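You operate a simulated robot arm through the tools that you are given. There is no shell and no other tool.

The job below is to be done with a simulated robot arm. You get a single attempt, and the scene is never put back.

JOB
Raise the hull dose to 500 ml, dump the old measure in the grey tub, then dose the bag.
Fine: close the blue air knob to free the hull knob, and open it again; one press of the green button each; the bag is the one on the tray.

The check looks at the end state, three seconds after you hand in, the way a careful person would. Anything else that was tipped, shoved, dropped, spilled or broken makes it a failure.

ROBOT AND FRAMES
A 7-joint arm with a two-finger parallel gripper, fixed in place. Base frame: the origin is on the floor under the middle of its stand, x ahead of it, y to its left, z up. Lengths are in mm, angles in degrees, forces in N, time in s.
It reaches about 1056 mm from its shoulder. Its first joint turns from -143.0 to 143.0 degrees. Payload 3 kg.
The TCP is the grasp point between the finger pads, 30 mm short of the fingertips. In the tool frame z runs along the fingers and y along their closing line. Largest opening 110 mm; finger width 20, thickness 10; the body of the gripper, 48 by 112 mm, starts 55 mm behind the TCP.
Orientation is told as [roll, pitch, yaw] about the base's x, y, z axes, in that order, counted from this pose: with the fingers straight down and closing along the base's y, the tool's x points along the base's -x, its y along +y and its z along -z.

CONTROLS
- The arm moves only by the tool nudge_tool. Its argument "increments" is a list of rows, each a list of 7 numbers: the turn, a rotation vector about the base's x, y, z in degrees, then the shift along the base's x, y, z in mm, then the opening, from 0 (shut) to 1 (fully open). In form: [[ax, ay, az, dx, dy, dz, fingers], ...]. A call has 1 to 20 rows; each row is the pose to reach, as a shift and turn from the pose commanded when the call began. Each row takes 0.2 s and may step no farther than 50 mm and 8.6 degrees from the row before; otherwise, or with a gripper value out of range, the whole call is refused. Where a pose cannot be reached the arm comes as near as it can. A force on the tool above 90 N (or 10 N above the force at the start of the call, whichever is more), or a blocked arm, ends the call early, and 0.2 s more pass. The fingers move at their own pace (about 108 mm/s each) and stop on an object; they squeeze with about 34 N. The grip force told is the motor's: it shows also when the fingers shut on nothing. Time passes only in rows, and 0.2 s behind the last, so rows that repeat a pose let the fingers close. The reply holds the time, the measured pose of the TCP, the force on the tool along the base axes, the opening and the grip force, in the units named above and with some noise, with the torque about the TCP (base axes, N m) and any sound that the robot's microphone picked up, and new pictures: "show" is both (left out), scene, wrist or none.
- Cameras (640 x 400 px; columns grow to the right, rows downward): "scene" is fixed at [48.5, 499.1, 1428]; the picture's right is [-0.38, -0.93, 0.00], its down [-0.41, 0.17, -0.90] and it looks along [0.83, -0.34, -0.44] (base axes); focal length 272 px, centre (320, 200). "wrist" rides on the gripper at [72, 17, -103] in the tool frame; the picture's right is [-0.23, 0.97, 0.00], its down [-0.76, -0.18, -0.62] and it looks along [-0.61, -0.14, 0.78] (tool axes); focal length 222 px, centre (320, 200). There is no depth. A picture from a camera that has moved, and an enlarged one, comes with that camera's place and axes in the base frame and with its lens.
- raise_lower(by): slides the trunk up (or, below 0, down) by that many mm; the arm rides with it, the base frame stays. It gives what a move gives, with no picture.
- enlarge(camera, box): a new picture of the part [left, top, right, bottom] of that camera's present view, enlarged. The clock stands still meanwhile.
- hand_in(): hands the job in; it is judged then, once.

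Nothing tells you positions but the pictures and the camera data. Unless the task says otherwise, let go and move clear before handing in.

The tools are called after "Request:" by a JSON object that holds its "name" and its "arguments". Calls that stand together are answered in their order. nudge_tool: Moves the arm, as the interface text tells. Its arguments: {"type":"object","properties":{"increments":{"type":"array","items":{"type":"array","items":{"type":"number"}}},"show":{"type":"string","enum":["both","scene","wrist","none"]}},"required":["increments"]} The other tools are called the same way: raise_lower (by) moves the trunk up or down; enlarge (camera, box) takes an enlarged picture of a part of a camera's view; hand_in () hands the job in.

At the start:

```text
time: 0.0
ee_pos: [606.1, 185.2, 1248.3]
tcp_rot: [0.1, 0.1, 0.0]
contact_force: [-0.8, -0.3, -0.3]
ft_torque: [0.0, 0.01, -0.05]
opening: 110.0
finger_force: 0.1
trunk travel left (down, up): [-787.0, 103.0]
```

scene: 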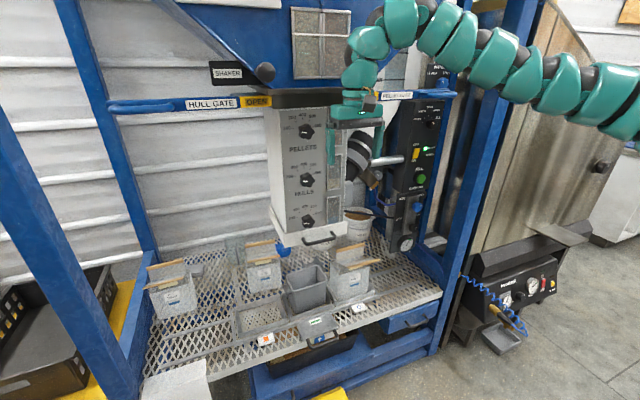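
wrist: 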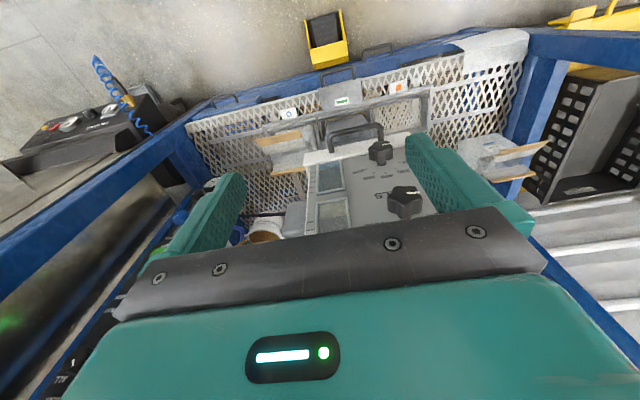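

I see a blue-framed dosing machine with three knobs on a grey hopper column (pellets, hulls, and one more), a dark control panel on the right with green and blue controls, and tubs and bags on a mesh shelf below. First I'll enlarge the pictures to read the labels and find each part.

Request:
{"name": "enlarge", "arguments": {"camera": "scene", "box": [260, 90, 360, 250]}}

Request:
{"name": "enlarge", "arguments": {"camera": "scene", "box": [370, 60, 470, 260]}}

Request:
{"name": "enlarge", "arguments": {"camera": "scene", "box": [130, 220, 390, 380]}}

Request:
{"name": "enlarge", "arguments": {"camera": "scene", "box": [90, 50, 300, 130]}}

Request:
{"name": "enlarge", "arguments": {"camera": "wrist", "box": [180, 60, 560, 260]}}

```text
2.50 times, centred on (310, 170) of scene
camera zoom: at [48.5, 499.1, 1428.0], right [-0.38, -0.93, 0.0], down [-0.41, 0.17, -0.9], along [0.83, -0.34, -0.44], focal length 681 px, centre (345, 275)
```

zoom: 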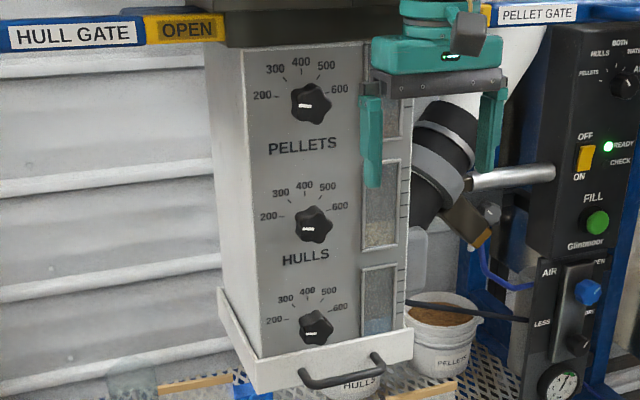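

```text
2.00 times, centred on (420, 160) of scene
camera zoom: at [48.5, 499.1, 1428.0], right [-0.38, -0.93, 0.0], down [-0.41, 0.17, -0.9], along [0.83, -0.34, -0.44], focal length 545 px, centre (120, 280)
```

zoom: 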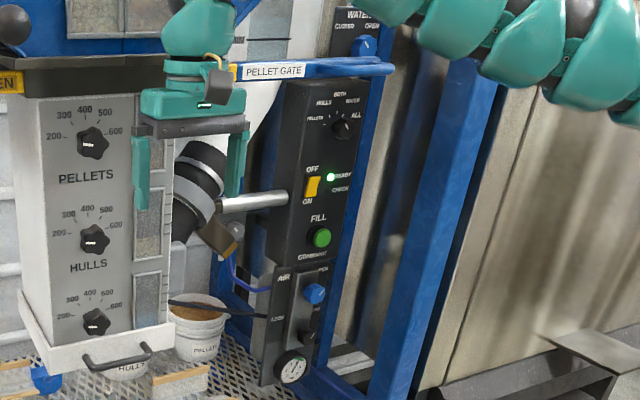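

```text
2.46 times, centred on (260, 300) of scene
camera zoom: at [48.5, 499.1, 1428.0], right [-0.38, -0.93, 0.0], down [-0.41, 0.17, -0.9], along [0.83, -0.34, -0.44], focal length 671 px, centre (468, -46)
```

zoom: 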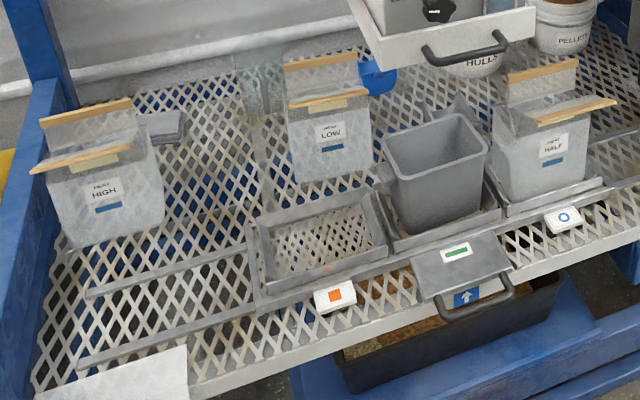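

```text
3.05 times, centred on (195, 90) of scene
camera zoom: at [48.5, 499.1, 1428.0], right [-0.38, -0.93, 0.0], down [-0.41, 0.17, -0.9], along [0.83, -0.34, -0.44], focal length 830 px, centre (701, 535)
```

zoom: 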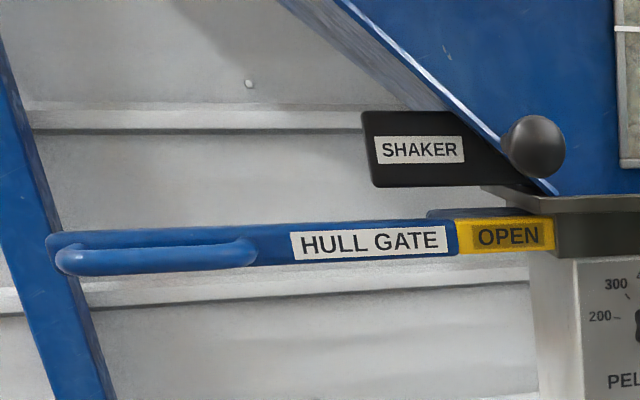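

```text
1.68 times, centred on (370, 160) of wrist
camera zoom: at [533.2, 204.9, 1351.7], right [0.23, 0.97, 0.0], down [0.76, -0.18, 0.62], along [0.61, -0.14, -0.78], focal length 374 px, centre (236, 267)
```

zoom: 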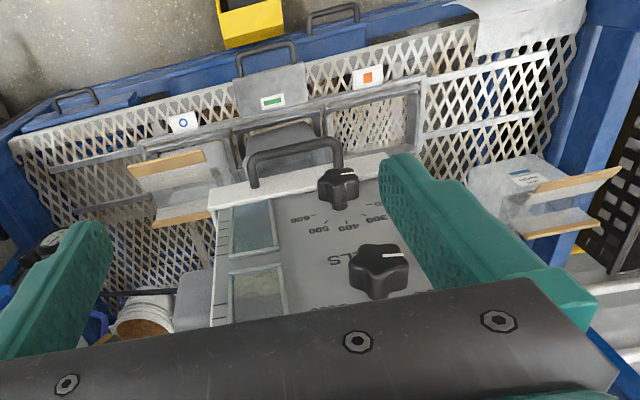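

The hopper column faces the robot, and its three knobs are at about y=264. The control panel with the air and fill controls is to the right. I'll zoom in tighter to read the dial markers and labels before I move.

Request:
{"name": "enlarge", "arguments": {"camera": "scene", "box": [280, 155, 350, 235]}}

Request:
{"name": "enlarge", "arguments": {"camera": "scene", "box": [385, 180, 445, 260]}}

Request:
{"name": "enlarge", "arguments": {"camera": "scene", "box": [390, 90, 460, 190]}}

Request:
{"name": "enlarge", "arguments": {"camera": "scene", "box": [230, 225, 390, 345]}}

Request:
{"name": "enlarge", "arguments": {"camera": "scene", "box": [320, 80, 400, 240]}}

Request:
{"name": "enlarge", "arguments": {"camera": "wrist", "box": [180, 60, 440, 250]}}

Request:
{"name": "enlarge", "arguments": {"camera": "scene", "box": [420, 0, 640, 140]}}

Request:
{"name": "enlarge", "arguments": {"camera": "scene", "box": [440, 240, 560, 360]}}

```text
5.00 times, centred on (315, 195) of scene
camera zoom: at [48.5, 499.1, 1428.0], right [-0.38, -0.93, 0.0], down [-0.41, 0.17, -0.9], along [0.83, -0.34, -0.44], focal length 1362 px, centre (345, 225)
```

zoom: 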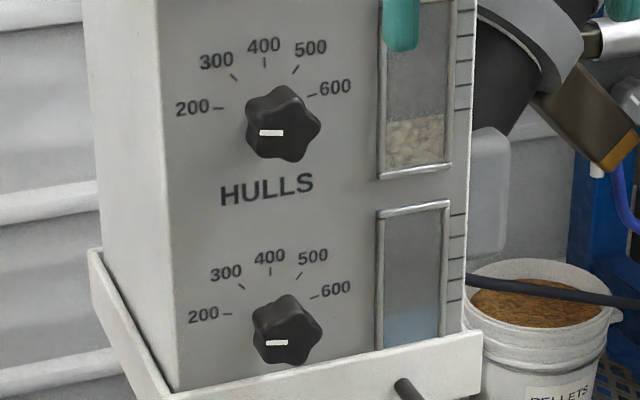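

```text
5.00 times, centred on (415, 220) of scene
camera zoom: at [48.5, 499.1, 1428.0], right [-0.38, -0.93, 0.0], down [-0.41, 0.17, -0.9], along [0.83, -0.34, -0.44], focal length 1362 px, centre (-155, 100)
```

zoom: 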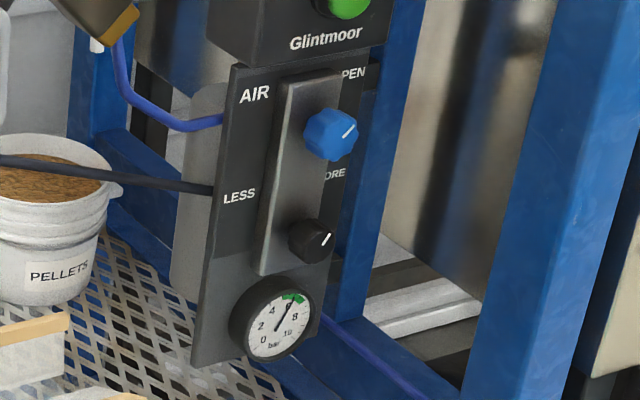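

```text
4.00 times, centred on (425, 140) of scene
camera zoom: at [48.5, 499.1, 1428.0], right [-0.38, -0.93, 0.0], down [-0.41, 0.17, -0.9], along [0.83, -0.34, -0.44], focal length 1090 px, centre (-100, 440)
```

zoom: 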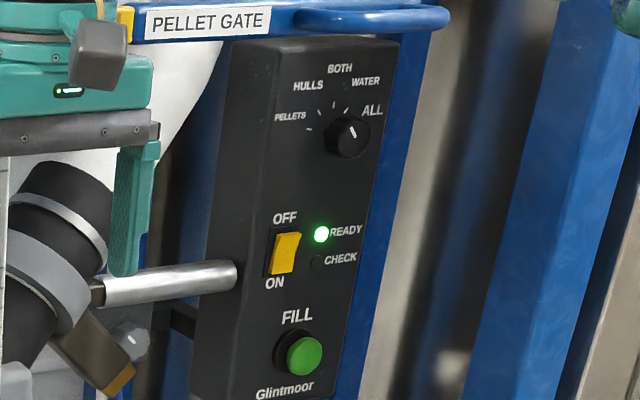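

```text
3.33 times, centred on (310, 285) of scene
camera zoom: at [48.5, 499.1, 1428.0], right [-0.38, -0.93, 0.0], down [-0.41, 0.17, -0.9], along [0.83, -0.34, -0.44], focal length 908 px, centre (353, -83)
```

zoom: 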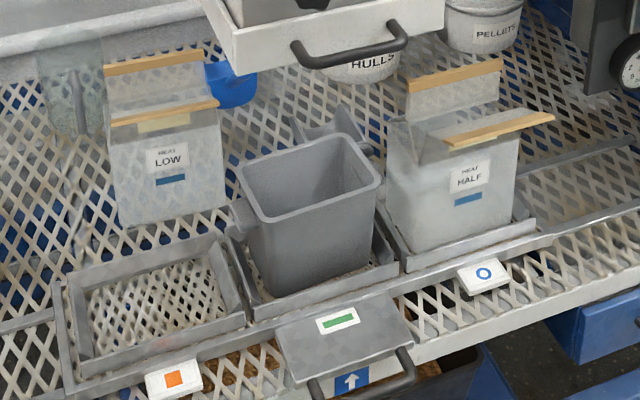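

```text
2.50 times, centred on (360, 160) of scene
camera zoom: at [48.5, 499.1, 1428.0], right [-0.38, -0.93, 0.0], down [-0.41, 0.17, -0.9], along [0.83, -0.34, -0.44], focal length 681 px, centre (220, 300)
```

zoom: 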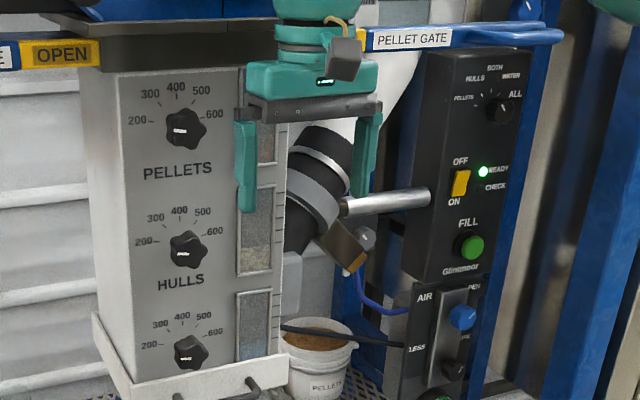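

```text
2.11 times, centred on (310, 155) of wrist
camera zoom: at [533.2, 204.9, 1351.7], right [0.23, 0.97, 0.0], down [0.76, -0.18, 0.62], along [0.61, -0.14, -0.78], focal length 468 px, centre (341, 295)
```

zoom: 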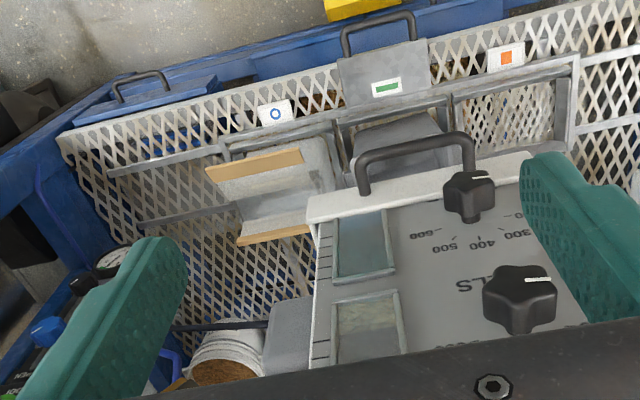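

```text
2.86 times, centred on (530, 70) of scene
camera zoom: at [48.5, 499.1, 1428.0], right [-0.38, -0.93, 0.0], down [-0.41, 0.17, -0.9], along [0.83, -0.34, -0.44], focal length 778 px, centre (-280, 571)
```

zoom: 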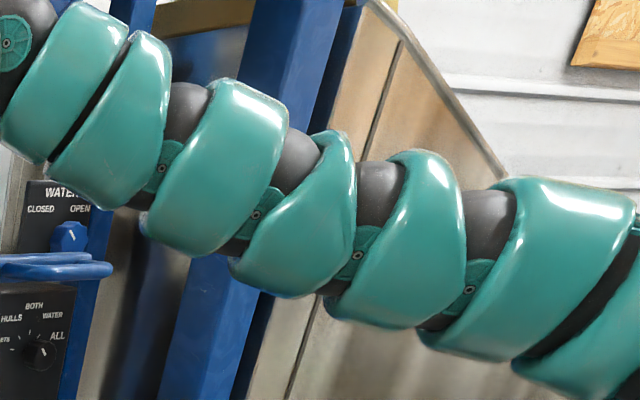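

```text
3.33 times, centred on (500, 300) of scene
camera zoom: at [48.5, 499.1, 1428.0], right [-0.38, -0.93, 0.0], down [-0.41, 0.17, -0.9], along [0.83, -0.34, -0.44], focal length 908 px, centre (-280, -133)
```

zoom: 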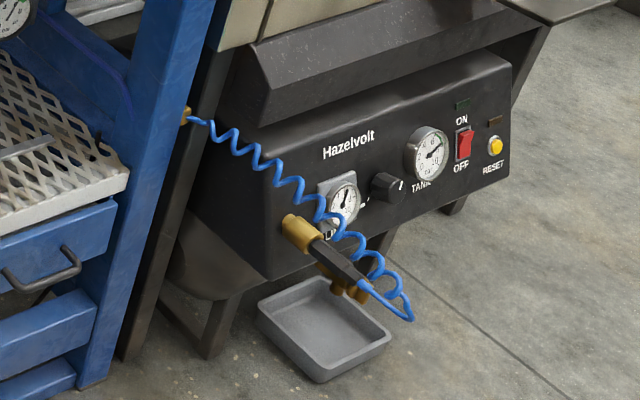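

The column face is at about x=735 and spans y≈132 to 334. The knobs read top to bottom as PELLETS, HULLS, and one hidden label that is probably WATER. All three pointers look to be near 200, and the carriage holds the tub in its middle bay with the HALF bag in its right bay. I'll back off, swing the fingers forward and take a closer look with the wrist camera.

Request:
{"name": "nudge_tool", "arguments": {"increments": [[0, -8.18, 0, -8, 0, 0, 1], [0, -16.36, 0, -16, 0, 0, 1], [0, -24.54, 0, -24, 0, 0, 1], [0, -32.72, 0, -32, 0, 0, 1], [0, -40.9, 0, -40, 0, 0, 1], [0, -49.1, 0, -48, 0, 0, 1], [0, -57.3, 0, -56, 0, 0, 1], [0, -65.4, 0, -64, 0, 0, 1], [0, -73.6, 0, -72, 0, 0, 1], [0, -81.8, 0, -80, 0, 0, 1], [0, -90, 0, -88, 0, 0, 1]]}}

```text
time: 1.6
ee_pos: [636.6, 314.3, 1397.4]
tcp_rot: [-1.7, -55.3, 31.9]
contact_force: [-6.1, 1.3, -8.6]
ft_torque: [0.2, -0.76, -0.28]
opening: 110.1
finger_force: 0.0
out of reach, approached as far as the arm can: row 2, 3, 4, 5, 6
trunk travel left (down, up): [-787.0, 103.0]
stopped in row 8: the force on the tool passed its limit at 213 N (the readings are from after the stop); the commanded pose is now the measured one
camera wrist: at [519.0, 266.8, 1396.4], right [-0.38, 0.91, 0.17], down [0.01, -0.18, 0.98], along [0.92, 0.38, 0.06], focal length 222 px, centre (320, 200)
```

scene: 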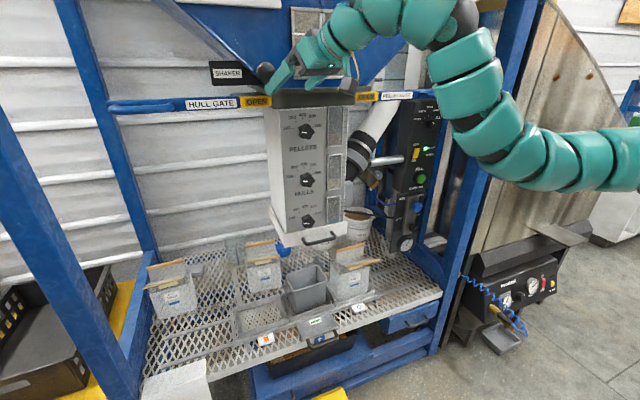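
wrist: 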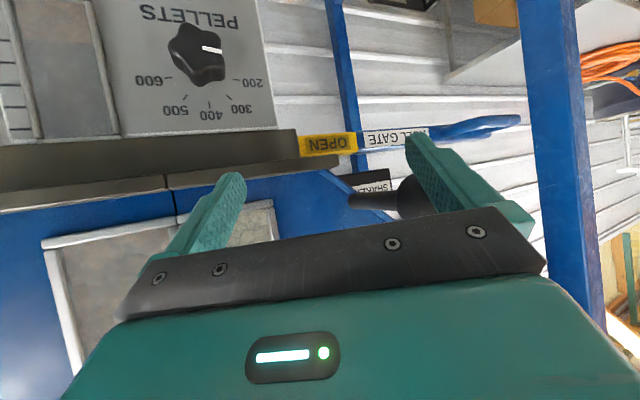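

The arm ran out of reach partway through the turn, drifted, and touched something near the hopper and shaker. I'll check that nothing moved, then back away gently.

Request:
{"name": "enlarge", "arguments": {"camera": "scene", "box": [200, 20, 440, 140]}}

Request:
{"name": "enlarge", "arguments": {"camera": "wrist", "box": [280, 100, 560, 240]}}

```text
2.67 times, centred on (320, 80) of scene
camera zoom: at [48.5, 499.1, 1428.0], right [-0.38, -0.93, 0.0], down [-0.41, 0.17, -0.9], along [0.83, -0.34, -0.44], focal length 726 px, centre (320, 520)
```

zoom: 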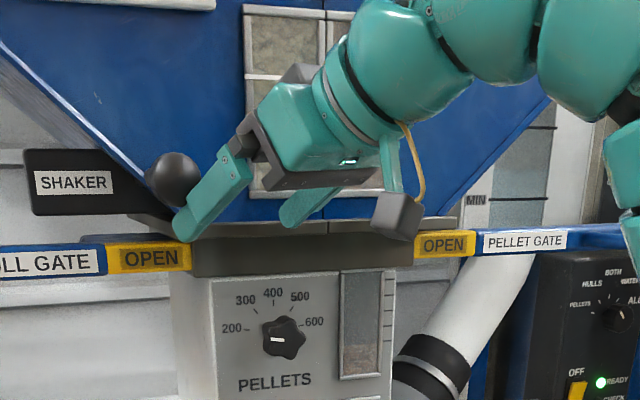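

```text
2.29 times, centred on (420, 170) of wrist
camera zoom: at [519.0, 266.8, 1396.4], right [-0.38, 0.91, 0.17], down [0.01, -0.18, 0.98], along [0.92, 0.38, 0.06], focal length 508 px, centre (91, 269)
```

zoom: 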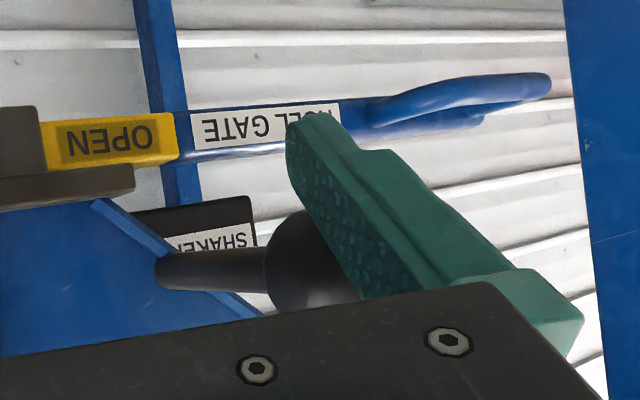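

The shaker ball and the gates look unchanged, and a finger is resting beside the ball. I'll retreat along the finger axis in small steps.

Request:
{"name": "nudge_tool", "arguments": {"increments": [[0, 0, 0, -7, -4.3, 5.7, 1], [0, 0, 0, -14, -8.6, 11.4, 1]]}}

```text
time: 2.2
ee_pos: [628.3, 303.5, 1406.7]
tcp_rot: [-1.9, -55.1, 31.4]
contact_force: [2.8, -1.4, -16.9]
ft_torque: [-1.14, -0.28, -0.18]
opening: 108.4
finger_force: 0.0
trunk travel left (down, up): [-787.0, 103.0]
camera wrist: at [510.9, 257.8, 1406.4], right [-0.37, 0.91, 0.17], down [0.01, -0.17, 0.98], along [0.93, 0.37, 0.05], focal length 222 px, centre (320, 200)
```

scene: 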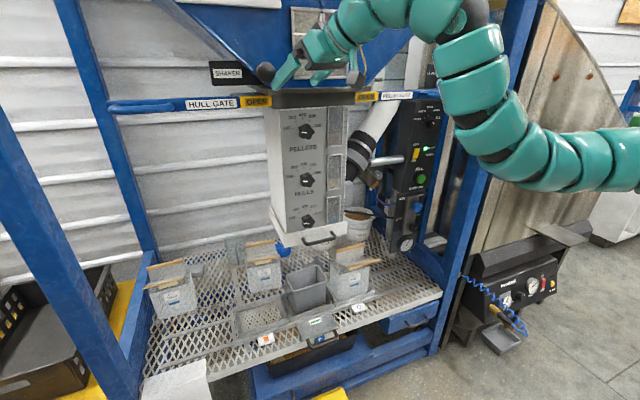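
wrist: 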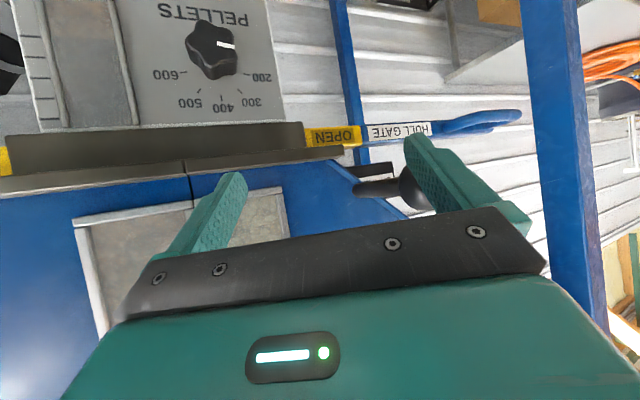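

The left fingertip sits just under the shaker ball, which I place at about (626, 378, 1416), so moving up presses on it. I'll drop slightly and then retreat horizontally.

Request:
{"name": "nudge_tool", "arguments": {"increments": [[0, 0, 0, -2, -2, -10, 1], [0, 0, 0, -8, -10, -10, 1], [0, 0, 0, -18, -22, -10, 1]]}}

```text
time: 3.0
ee_pos: [608.3, 283.7, 1397.9]
tcp_rot: [-1.9, -55.4, 31.6]
contact_force: [-0.9, 1.7, 0.1]
ft_torque: [0.04, 0.0, -0.02]
opening: 109.9
finger_force: 0.1
trunk travel left (down, up): [-787.0, 103.0]
camera wrist: at [490.6, 237.2, 1396.8], right [-0.38, 0.91, 0.17], down [0.01, -0.18, 0.98], along [0.93, 0.37, 0.06], focal length 222 px, centre (320, 200)
```

scene: 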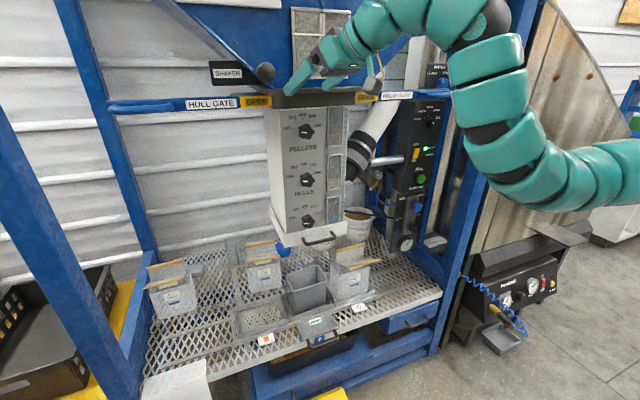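
wrist: 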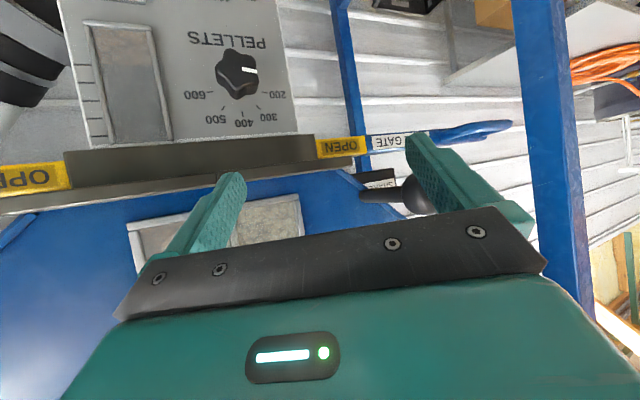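

The contact is released and the ball looks unmoved. I'll keep retreating with the same orientation, one small step at a time, away from the machine.

Request:
{"name": "nudge_tool", "arguments": {"increments": [[0, 0, 0, -12, -15, 0, 1], [0, 0, 0, -24, -30, 0, 1], [0, 0, 0, -36, -45, 0, 1], [0, 0, 0, -48, -60, 0, 1]]}}

Request:
{"name": "enlarge", "arguments": {"camera": "scene", "box": [90, 50, 300, 130]}}

```text
time: 4.0
ee_pos: [560.1, 223.4, 1398.6]
tcp_rot: [-1.8, -55.4, 31.5]
contact_force: [1.2, -0.1, -1.0]
ft_torque: [0.01, -0.05, 0.02]
opening: 110.1
finger_force: 0.0
trunk travel left (down, up): [-787.0, 103.0]
camera wrist: at [442.5, 176.7, 1398.0], right [-0.38, 0.91, 0.17], down [0.01, -0.18, 0.98], along [0.93, 0.37, 0.06], focal length 222 px, centre (320, 200)
```

scene: 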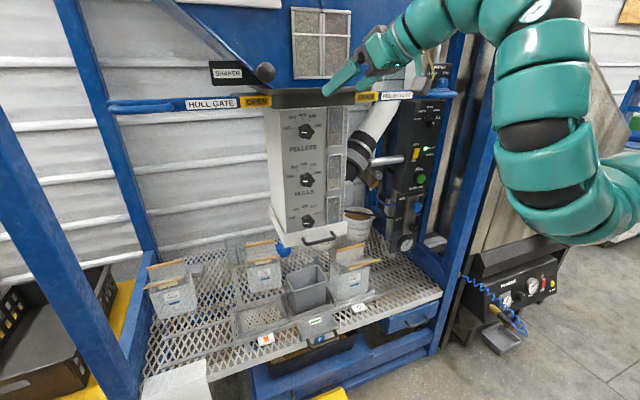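
wrist: 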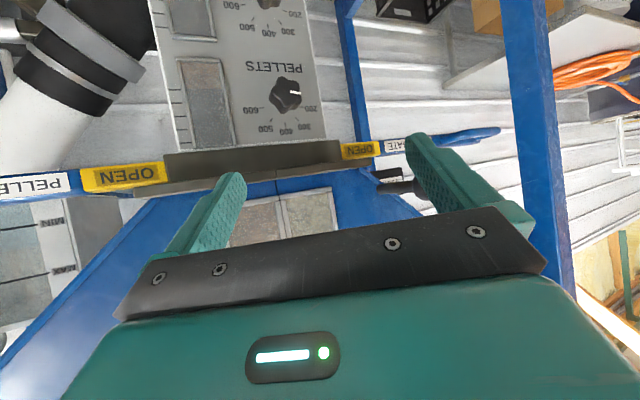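

```text
3.05 times, centred on (195, 90) of scene
camera zoom: at [48.5, 499.1, 1428.0], right [-0.38, -0.93, 0.0], down [-0.41, 0.17, -0.9], along [0.83, -0.34, -0.44], focal length 830 px, centre (701, 535)
```

zoom: 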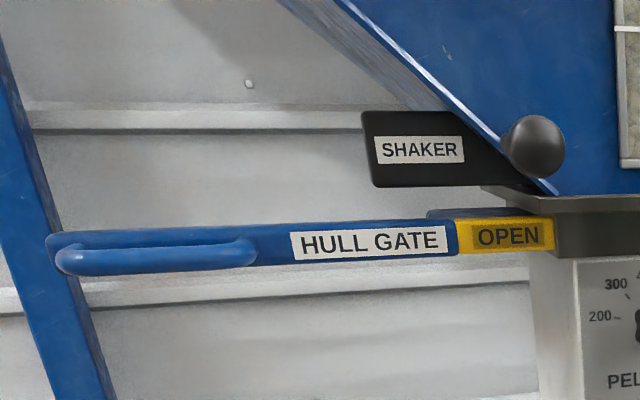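

The shaker and hull gate look just as they did at the start. I'll straighten the yaw first, then pitch up, in small checked steps.

Request:
{"name": "nudge_tool", "arguments": {"increments": [[0, 0, -8, 0, -5, 0, 1], [0, 0, -16, 0, -10, 0, 1], [0, 0, -24, 0, -15, 0, 1], [0, 0, -31.5, 0, -20, 0, 1]], "show": "scene"}}

```text
time: 5.0
ee_pos: [561.6, 201.1, 1395.6]
tcp_rot: [-1.7, -55.3, -0.1]
contact_force: [1.0, -0.2, -0.4]
ft_torque: [-0.02, 0.03, -0.04]
opening: 110.0
finger_force: 0.1
trunk travel left (down, up): [-787.0, 103.0]
```

scene: 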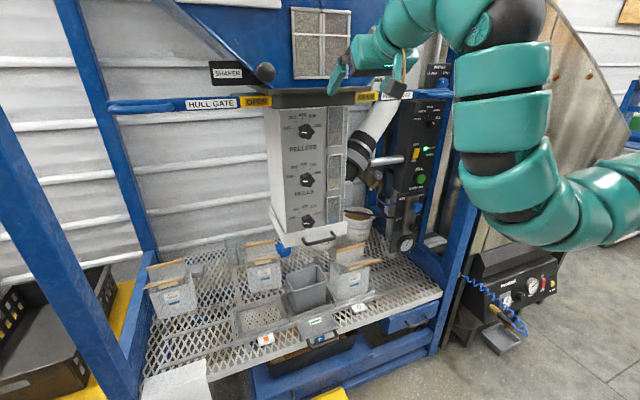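

That worked cleanly. Next I'll pitch the remaining 35° so the fingers point straight forward.

Request:
{"name": "nudge_tool", "arguments": {"increments": [[0, -7, 0, -4, 0, -5, 1], [0, -14, 0, -8, 0, -10, 1], [0, -21, 0, -12, 0, -15, 1], [0, -28, 0, -16, 0, -20, 1], [0, -34.7, 0, -20, 0, -25, 1]]}}

```text
time: 6.2
ee_pos: [540.2, 202.8, 1372.5]
tcp_rot: [157.3, -89.8, -159.1]
contact_force: [0.7, -0.4, 0.2]
ft_torque: [0.02, 0.02, 0.0]
opening: 109.9
finger_force: 0.1
trunk travel left (down, up): [-787.0, 103.0]
camera wrist: at [437.5, 225.1, 1300.0], right [0.03, 0.97, 0.23], down [-0.63, -0.16, 0.76], along [0.78, -0.17, 0.61], focal length 222 px, centre (320, 200)
```

scene: 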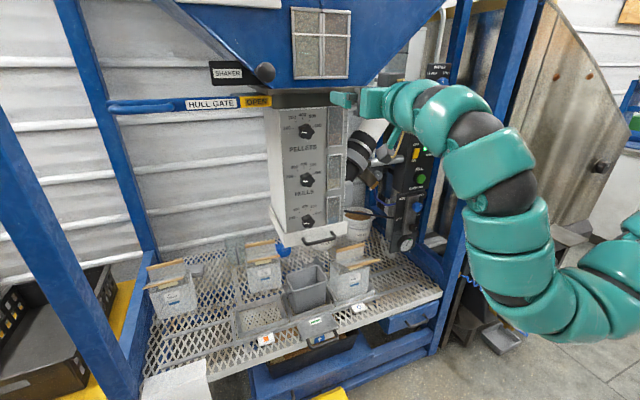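
wrist: 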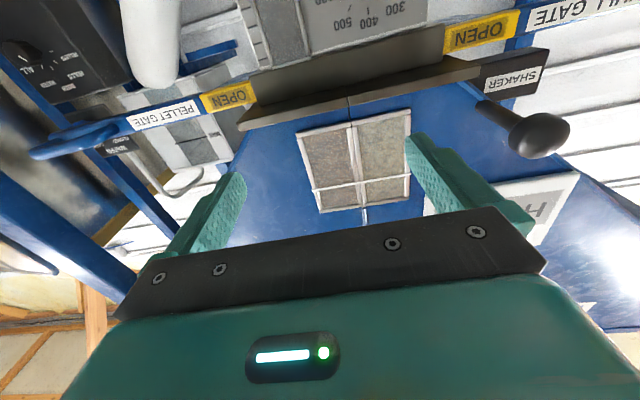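

The fingers now point straight forward and the arm is free, with the elbow low near x≈250. I'll lower the trunk so the hand comes down to knob level.

Request:
{"name": "raise_lower", "arguments": {"by": -150}}

Request:
{"name": "nudge_tool", "arguments": {"increments": [[1.8, 0, 0, 0, 0, 0, 1]]}}

```text
time: 8.0
ee_pos: [540.2, 205.1, 1222.3]
tcp_rot: [-136.9, -90.0, 135.1]
contact_force: [-1.5, -1.4, 0.6]
ft_torque: [0.0, -0.01, 0.0]
opening: 110.0
finger_force: 0.1
trunk travel left (down, up): [-637.0, 253.0]
```

```text
time: 8.4
ee_pos: [539.2, 204.5, 1221.1]
tcp_rot: [89.1, -88.3, -91.0]
contact_force: [-0.1, 0.6, -0.6]
ft_torque: [0.01, 0.01, 0.02]
opening: 109.9
finger_force: 0.0
trunk travel left (down, up): [-637.0, 253.0]
camera wrist: at [437.4, 227.9, 1150.3], right [0.03, 0.97, 0.26], down [-0.63, -0.18, 0.76], along [0.78, -0.19, 0.6], focal length 222 px, centre (320, 200)
```

scene: 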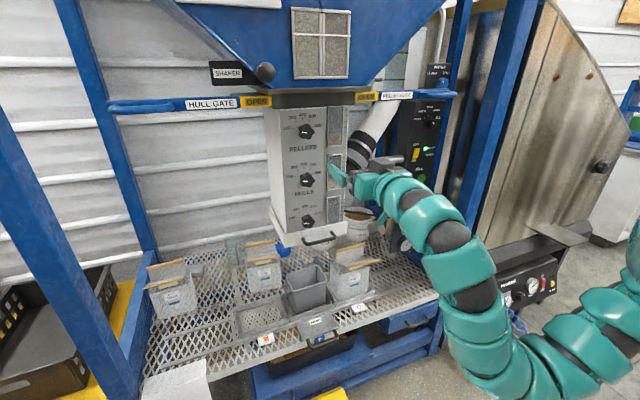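
wrist: 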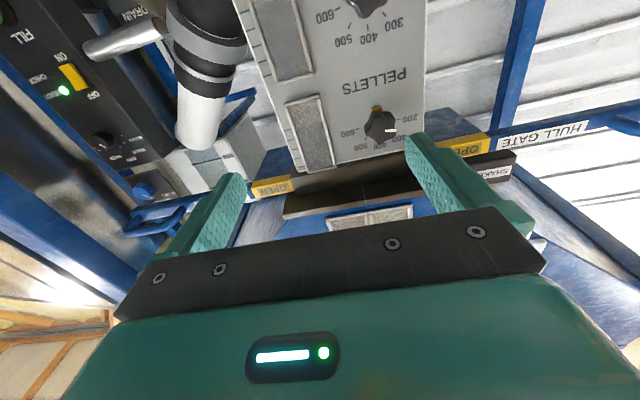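

There's a small leftover yaw and roll of about 1.8° to fix. I'll correct that and test how far the wrist can roll, since the knob needs about 120° of turn and a camera-up pose would give a better view of the dials.

Request:
{"name": "nudge_tool", "arguments": {"increments": [[-1.8, 0, 1.8, -15, 0, 0, 1], [6, 0, 0, -15, 0, 0, 1], [14, 0, 0, -15, 0, 0, 1], [22, 0, 0, -15, 0, 0, 1], [30, 0, 0, -15, 0, 0, 1], [38, 0, 0, -15, 0, 0, 1], [46, 0, 0, -15, 0, 0, 1]]}}

```text
time: 10.0
ee_pos: [524.4, 204.0, 1222.5]
tcp_rot: [88.2, -42.2, -90.1]
contact_force: [1.0, -0.4, -0.2]
ft_torque: [0.01, -0.01, -0.02]
opening: 110.1
finger_force: 0.1
trunk travel left (down, up): [-637.0, 253.0]
camera wrist: at [422.3, 273.1, 1188.9], right [0.03, 0.48, 0.87], down [-0.63, -0.67, 0.39], along [0.78, -0.56, 0.28], focal length 222 px, centre (320, 200)
```

scene: 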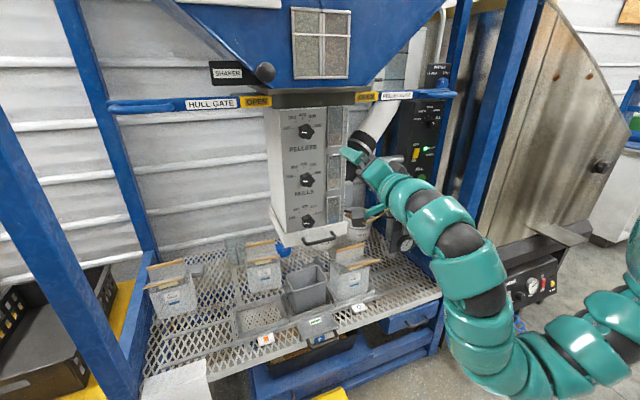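
wrist: 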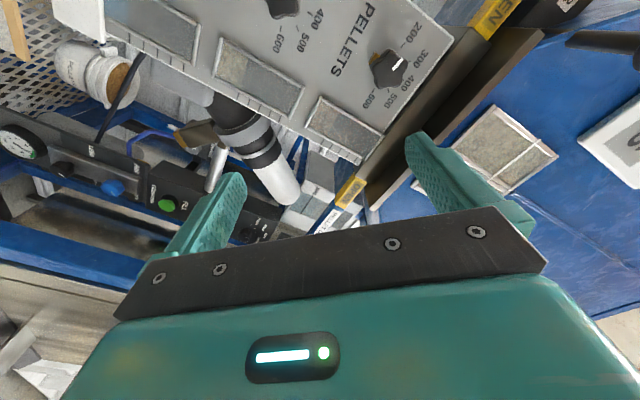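

Rolling works well here. I'll fix the small tilt and continue the roll in stages toward the camera-up pose.

Request:
{"name": "nudge_tool", "arguments": {"increments": [[8, -1.3, 1.3, 0, 0, 0, 1], [16, -1.3, 1.3, 0, 0, 0, 1], [24, -1.3, 1.3, 0, 0, 0, 1], [32, -1.3, 1.3, 0, 0, 0, 1], [40, -1.3, 1.3, 0, 0, 0, 1], [44, -1.3, 1.3, 0, 0, 0, 1]]}}

```text
time: 11.4
ee_pos: [525.1, 203.5, 1221.9]
tcp_rot: [89.8, 1.8, -89.3]
contact_force: [-0.5, 0.3, -0.3]
ft_torque: [0.01, 0.02, 0.02]
opening: 109.9
finger_force: 0.0
trunk travel left (down, up): [-637.0, 253.0]
camera wrist: at [420.9, 275.4, 1241.9], right [0.01, -0.26, 0.97], down [-0.61, -0.76, -0.2], along [0.79, -0.59, -0.16], focal length 222 px, centre (320, 200)
```

scene: 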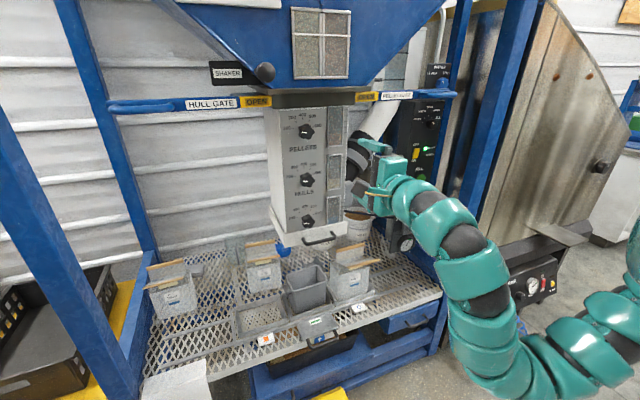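
wrist: 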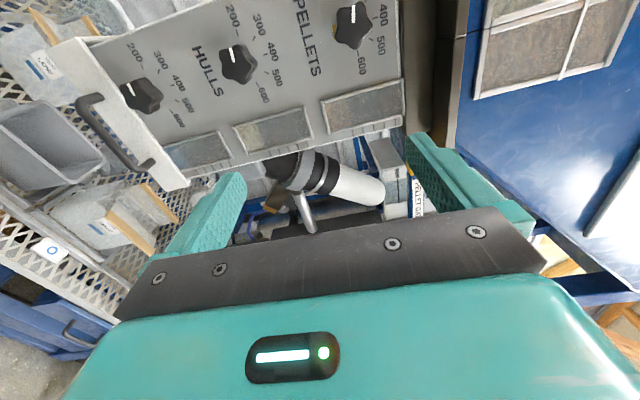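

At this roll the wrist camera sees the dials clearly from the left. I'll zoom in on them and on the tray.

Request:
{"name": "enlarge", "arguments": {"camera": "wrist", "box": [100, 0, 420, 200]}}

Request:
{"name": "enlarge", "arguments": {"camera": "wrist", "box": [200, 20, 300, 110]}}

Request:
{"name": "enlarge", "arguments": {"camera": "wrist", "box": [0, 30, 200, 290]}}

```text
2.00 times, centred on (260, 100) of wrist
camera zoom: at [420.9, 275.4, 1241.9], right [0.01, -0.26, 0.97], down [-0.61, -0.76, -0.2], along [0.79, -0.59, -0.16], focal length 444 px, centre (440, 400)
```

zoom: 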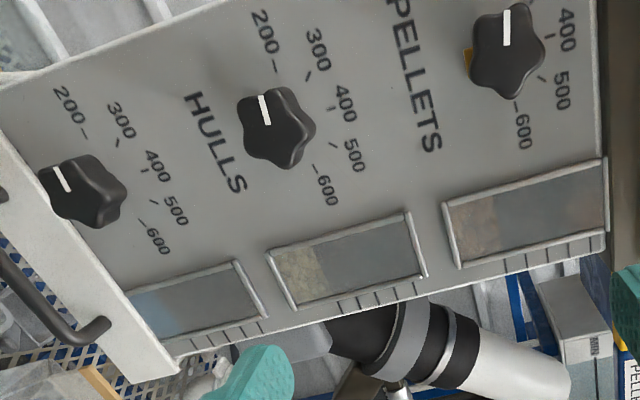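

```text
4.44 times, centred on (250, 65) of wrist
camera zoom: at [420.9, 275.4, 1241.9], right [0.01, -0.26, 0.97], down [-0.61, -0.76, -0.2], along [0.79, -0.59, -0.16], focal length 987 px, centre (631, 800)
```

zoom: 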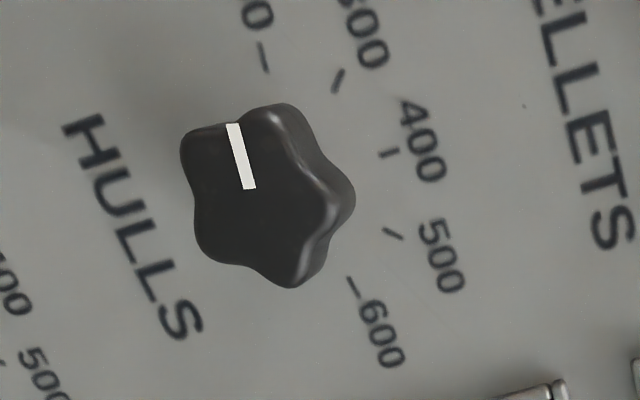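

```text
1.54 times, centred on (100, 160) of wrist
camera zoom: at [420.9, 275.4, 1241.9], right [0.01, -0.26, 0.97], down [-0.61, -0.76, -0.2], along [0.79, -0.59, -0.16], focal length 342 px, centre (658, 262)
```

zoom: 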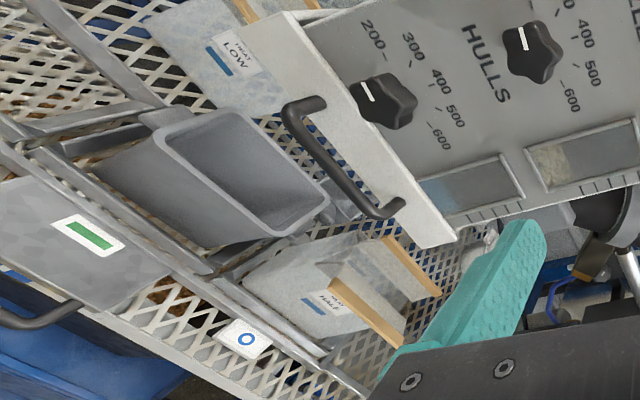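

The dial is confirmed. The HULLS knob is centred at about (729, 268, 1146), its ticks are 40° apart, and its pointer is on 200. It needs +120° clockwise, which is a positive turn about x. Now I'll move right toward the control panel to read the air and fill controls.

Request:
{"name": "nudge_tool", "arguments": {"increments": [[8, 0, 0, 0, -40, -10, 1], [16, 0, 0, 0, -80, -20, 1], [24, 0, 0, 0, -120, -30, 1], [32, 0, 0, 0, -160, -40, 1], [40, 0, 0, 0, -200, -50, 1]]}}

```text
time: 12.6
ee_pos: [556.7, 79.5, 1165.1]
tcp_rot: [90.3, 37.9, -89.4]
contact_force: [0.2, 0.3, -0.7]
ft_torque: [0.0, -0.02, 0.01]
opening: 110.2
finger_force: 0.1
out of reach, approached as far as the arm can: row 3, 4, 5
trunk travel left (down, up): [-637.0, 253.0]
camera wrist: at [452.7, 127.6, 1222.9], right [0.01, -0.78, 0.63], down [-0.62, -0.5, -0.61], along [0.79, -0.38, -0.48], focal length 222 px, centre (320, 200)
```

scene: 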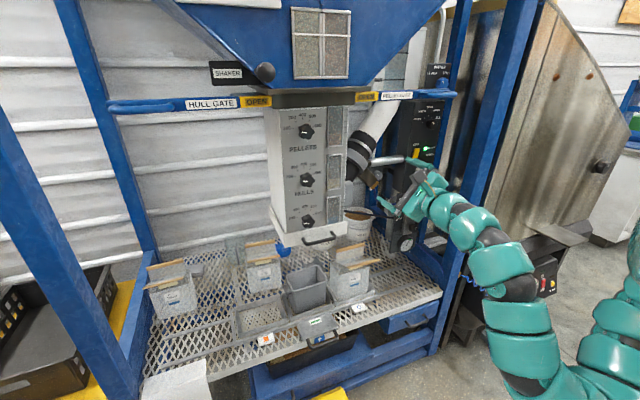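
wrist: 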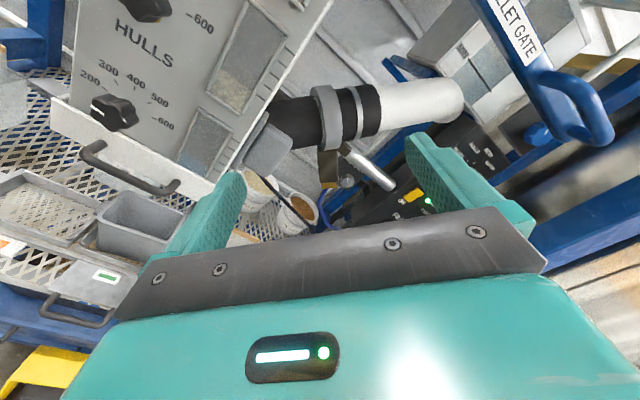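

The column side is clear, but y≈0 at x=525 is too close to the robot's own base to reach. I'll move forward a bit and then carry on toward the panel.

Request:
{"name": "nudge_tool", "arguments": {"increments": [[0, 0, 0, 20, 0, 0, 1], [0, 0, 0, 40, 0, 0, 1], [0, 0, 0, 60, 0, 0, 1]], "show": "none"}}

```text
time: 13.4
ee_pos: [615.7, 79.2, 1165.3]
tcp_rot: [90.1, 37.7, -89.5]
contact_force: [0.8, -0.3, -0.1]
ft_torque: [0.0, -0.02, -0.01]
opening: 109.7
finger_force: 0.1
trunk travel left (down, up): [-637.0, 253.0]
```

Increments count from the pose actually reached, which is useful to know. I'll move right toward the panel and finish rolling to camera-up.

Request:
{"name": "nudge_tool", "arguments": {"increments": [[8, 0, 0, 0, -27, 0, 1], [16, 0, 0, 0, -54, 0, 1], [24, 0, 0, 0, -81, 0, 1], [32, 0, 0, 0, -108, 0, 1], [40, 0, 0, 0, -135, 0, 1], [48, 0, 0, 0, -160, 0, 1]]}}

```text
time: 14.8
ee_pos: [666.1, -53.7, 1170.8]
tcp_rot: [96.5, 84.5, -83.4]
contact_force: [-0.5, -0.6, 0.3]
ft_torque: [-0.01, 0.02, 0.0]
opening: 109.8
finger_force: 0.1
out of reach, approached as far as the arm can: row 2, 3, 4, 5, 6
trunk travel left (down, up): [-637.0, 253.0]
camera wrist: at [562.7, -61.8, 1243.8], right [0.01, -0.99, -0.13], down [-0.62, 0.1, -0.78], along [0.79, 0.09, -0.61], focal length 222 px, centre (320, 200)
```

scene: 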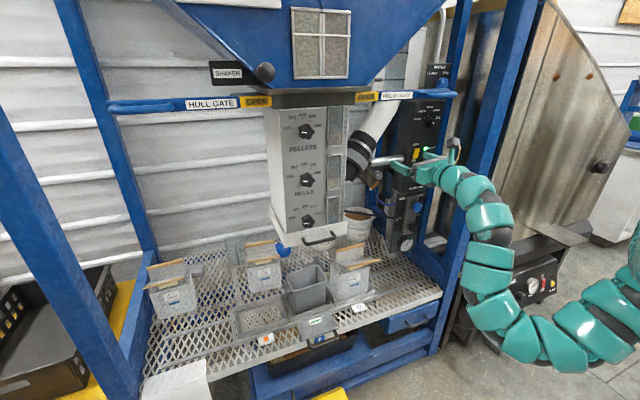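
wrist: 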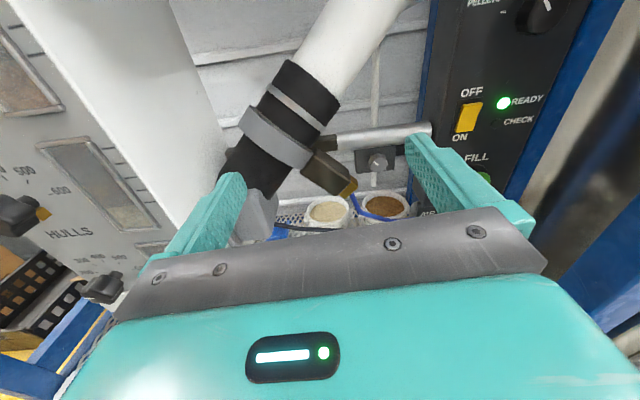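

I can now read the panel upright. The READY light triangulates to about (843, -263, 1146), so the panel face is at about x=840. I'll zoom in for clearances and labels.

Request:
{"name": "enlarge", "arguments": {"camera": "wrist", "box": [400, 0, 640, 280]}}

Request:
{"name": "enlarge", "arguments": {"camera": "scene", "box": [380, 0, 560, 360]}}

Request:
{"name": "enlarge", "arguments": {"camera": "scene", "box": [380, 80, 460, 270]}}

```text
1.43 times, centred on (520, 140) of wrist
camera zoom: at [562.7, -61.8, 1243.8], right [0.01, -0.99, -0.13], down [-0.62, 0.1, -0.78], along [0.79, 0.09, -0.61], focal length 317 px, centre (34, 286)
```

zoom: 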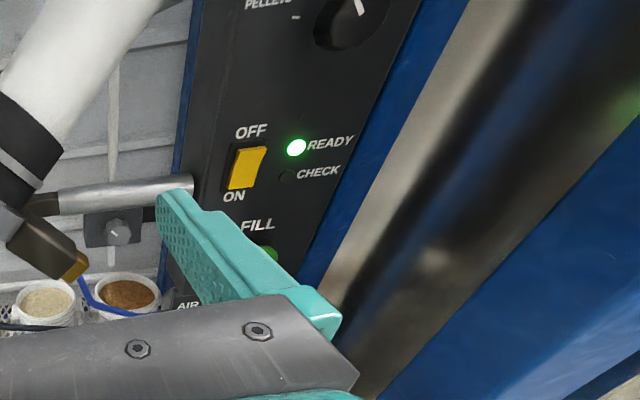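

```text
1.11 times, centred on (470, 180) of scene
camera zoom: at [48.5, 499.1, 1428.0], right [-0.38, -0.93, 0.0], down [-0.41, 0.17, -0.9], along [0.83, -0.34, -0.44], focal length 303 px, centre (153, 222)
```

zoom: 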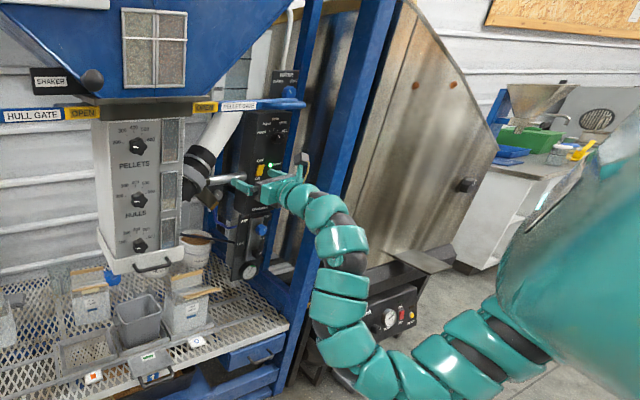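

```text
2.11 times, centred on (420, 175) of scene
camera zoom: at [48.5, 499.1, 1428.0], right [-0.38, -0.93, 0.0], down [-0.41, 0.17, -0.9], along [0.83, -0.34, -0.44], focal length 574 px, centre (110, 253)
```

zoom: 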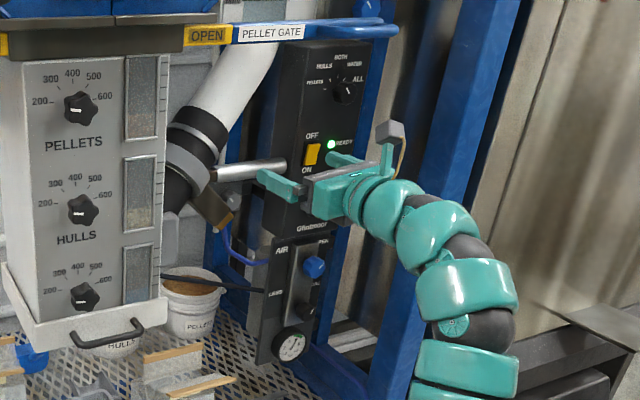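

The front post is at y≈-390 or beyond, so a hand at y≈-260 has clearance. I'll move right and down for a look at the FILL button and the air knob.

Request:
{"name": "nudge_tool", "arguments": {"increments": [[0, 0, 0, 0, -30, -20, 0.5], [0, 0, 0, 0, -60, -40, 0.2], [0, 0, 0, 0, -90, -60, 0], [0, 0, 0, 0, -120, -80, 0]]}}

```text
time: 15.8
ee_pos: [673.5, -170.4, 1089.4]
tcp_rot: [95.6, 85.8, -84.1]
contact_force: [-0.9, -0.3, 0.3]
ft_torque: [0.0, 0.0, -0.05]
opening: 0.2
finger_force: 34.5
out of reach, approached as far as the arm can: row 1, 2, 3
trunk travel left (down, up): [-637.0, 253.0]
camera wrist: at [570.6, -181.3, 1162.4], right [0.01, -0.99, -0.16], down [-0.62, 0.12, -0.78], along [0.79, 0.1, -0.61], focal length 222 px, centre (320, 200)
```

scene: 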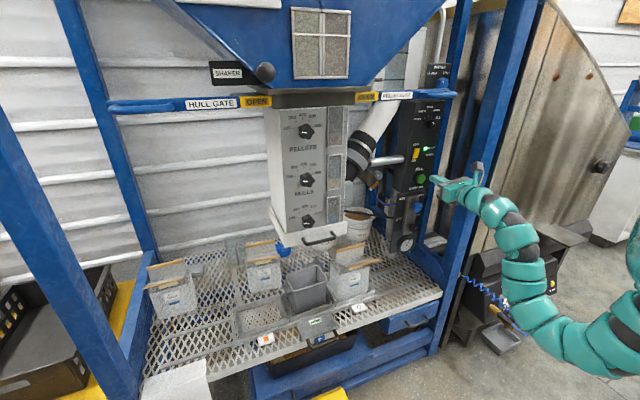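
wrist: 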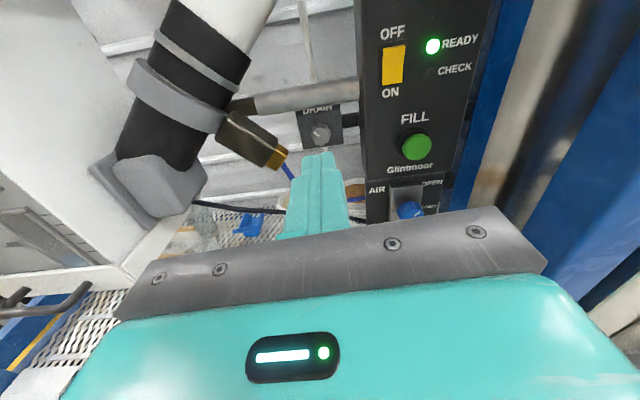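

The FILL button, READY light and air knob are all in view. The panel looks to be at about x=890, a bit deeper than my first estimate. I'll move lower and closer to read the air knob's labels and improve the position.

Request:
{"name": "nudge_tool", "arguments": {"increments": [[0, 0, 0, 12, -15, -30, 0], [0, 0, 0, 24, -30, -60, 0], [0, 0, 0, 36, -45, -90, 0], [0, 0, 0, 48, -60, -120, 0], [0, 0, 0, 60, -75, -150, 0]]}}

```text
time: 17.0
ee_pos: [733.2, -246.1, 941.1]
tcp_rot: [95.9, 85.8, -83.8]
contact_force: [0.1, 0.2, -0.1]
ft_torque: [-0.01, 0.01, 0.0]
opening: 0.0
finger_force: 33.8
trunk travel left (down, up): [-637.0, 253.0]
camera wrist: at [629.8, -256.0, 1013.0], right [0.01, -0.99, -0.16], down [-0.62, 0.12, -0.78], along [0.79, 0.1, -0.61], focal length 222 px, centre (320, 200)
```

scene: 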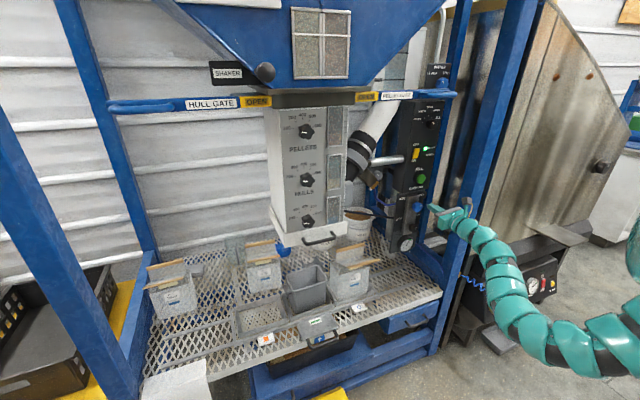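
wrist: 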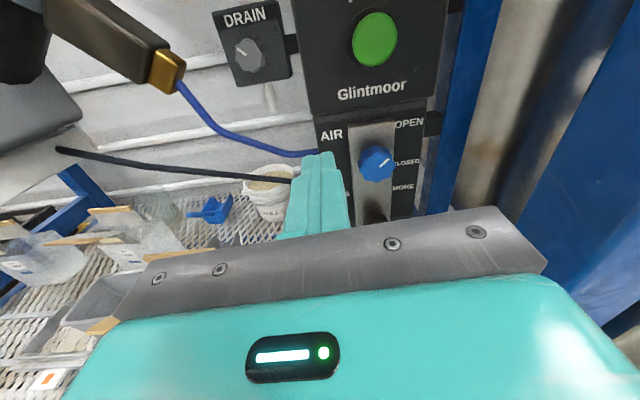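

The panel is now well located. The FILL button front is at about (887, -303, 997) and the blue air knob is at about (872, -302, 873). I'll read the labels.

Request:
{"name": "enlarge", "arguments": {"camera": "wrist", "box": [290, 90, 450, 230]}}

Request:
{"name": "enlarge", "arguments": {"camera": "wrist", "box": [340, 130, 420, 190]}}

Request:
{"name": "enlarge", "arguments": {"camera": "scene", "box": [395, 170, 445, 255]}}

Request:
{"name": "enlarge", "arguments": {"camera": "wrist", "box": [0, 120, 220, 400]}}

```text
2.86 times, centred on (370, 160) of wrist
camera zoom: at [629.8, -256.0, 1013.0], right [0.01, -0.99, -0.16], down [-0.62, 0.12, -0.78], along [0.79, 0.1, -0.61], focal length 635 px, centre (177, 314)
```

zoom: 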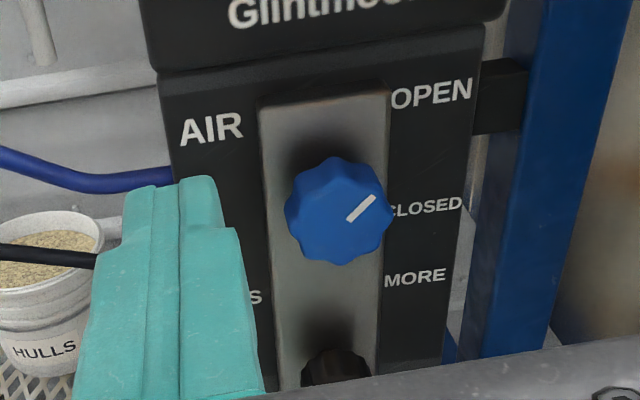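

```text
6.67 times, centred on (380, 160) of wrist
camera zoom: at [629.8, -256.0, 1013.0], right [0.01, -0.99, -0.16], down [-0.62, 0.12, -0.78], along [0.79, 0.1, -0.61], focal length 1481 px, centre (-80, 467)
```

zoom: 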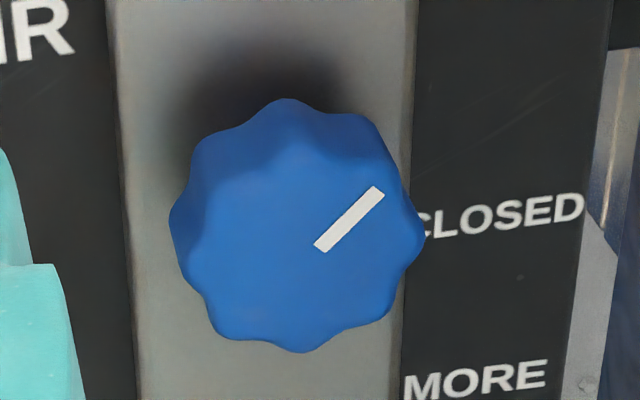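

```text
4.71 times, centred on (420, 212) of scene
camera zoom: at [48.5, 499.1, 1428.0], right [-0.38, -0.93, 0.0], down [-0.41, 0.17, -0.9], along [0.83, -0.34, -0.44], focal length 1282 px, centre (-151, 141)
```

zoom: 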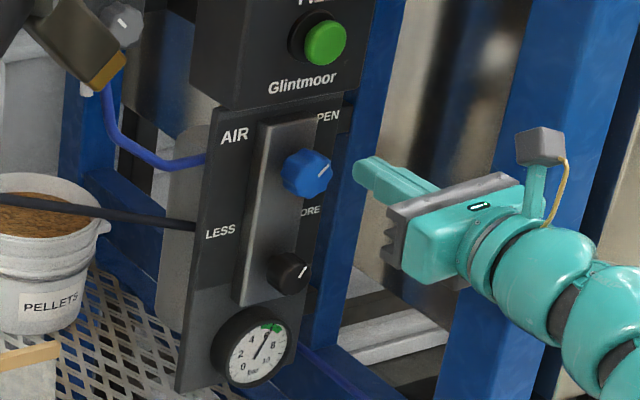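

```text
1.43 times, centred on (110, 260) of wrist
camera zoom: at [629.8, -256.0, 1013.0], right [0.01, -0.99, -0.16], down [-0.62, 0.12, -0.78], along [0.79, 0.1, -0.61], focal length 317 px, centre (620, 114)
```

zoom: 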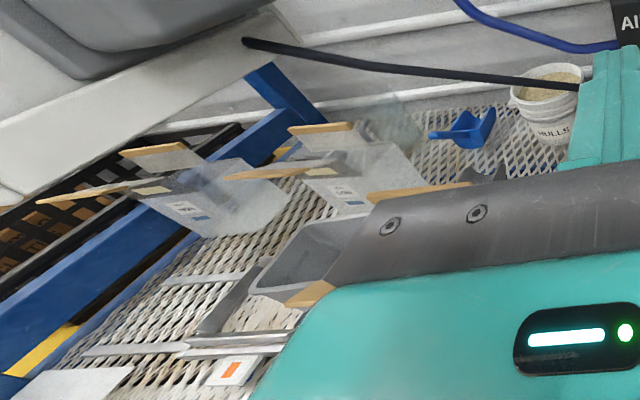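

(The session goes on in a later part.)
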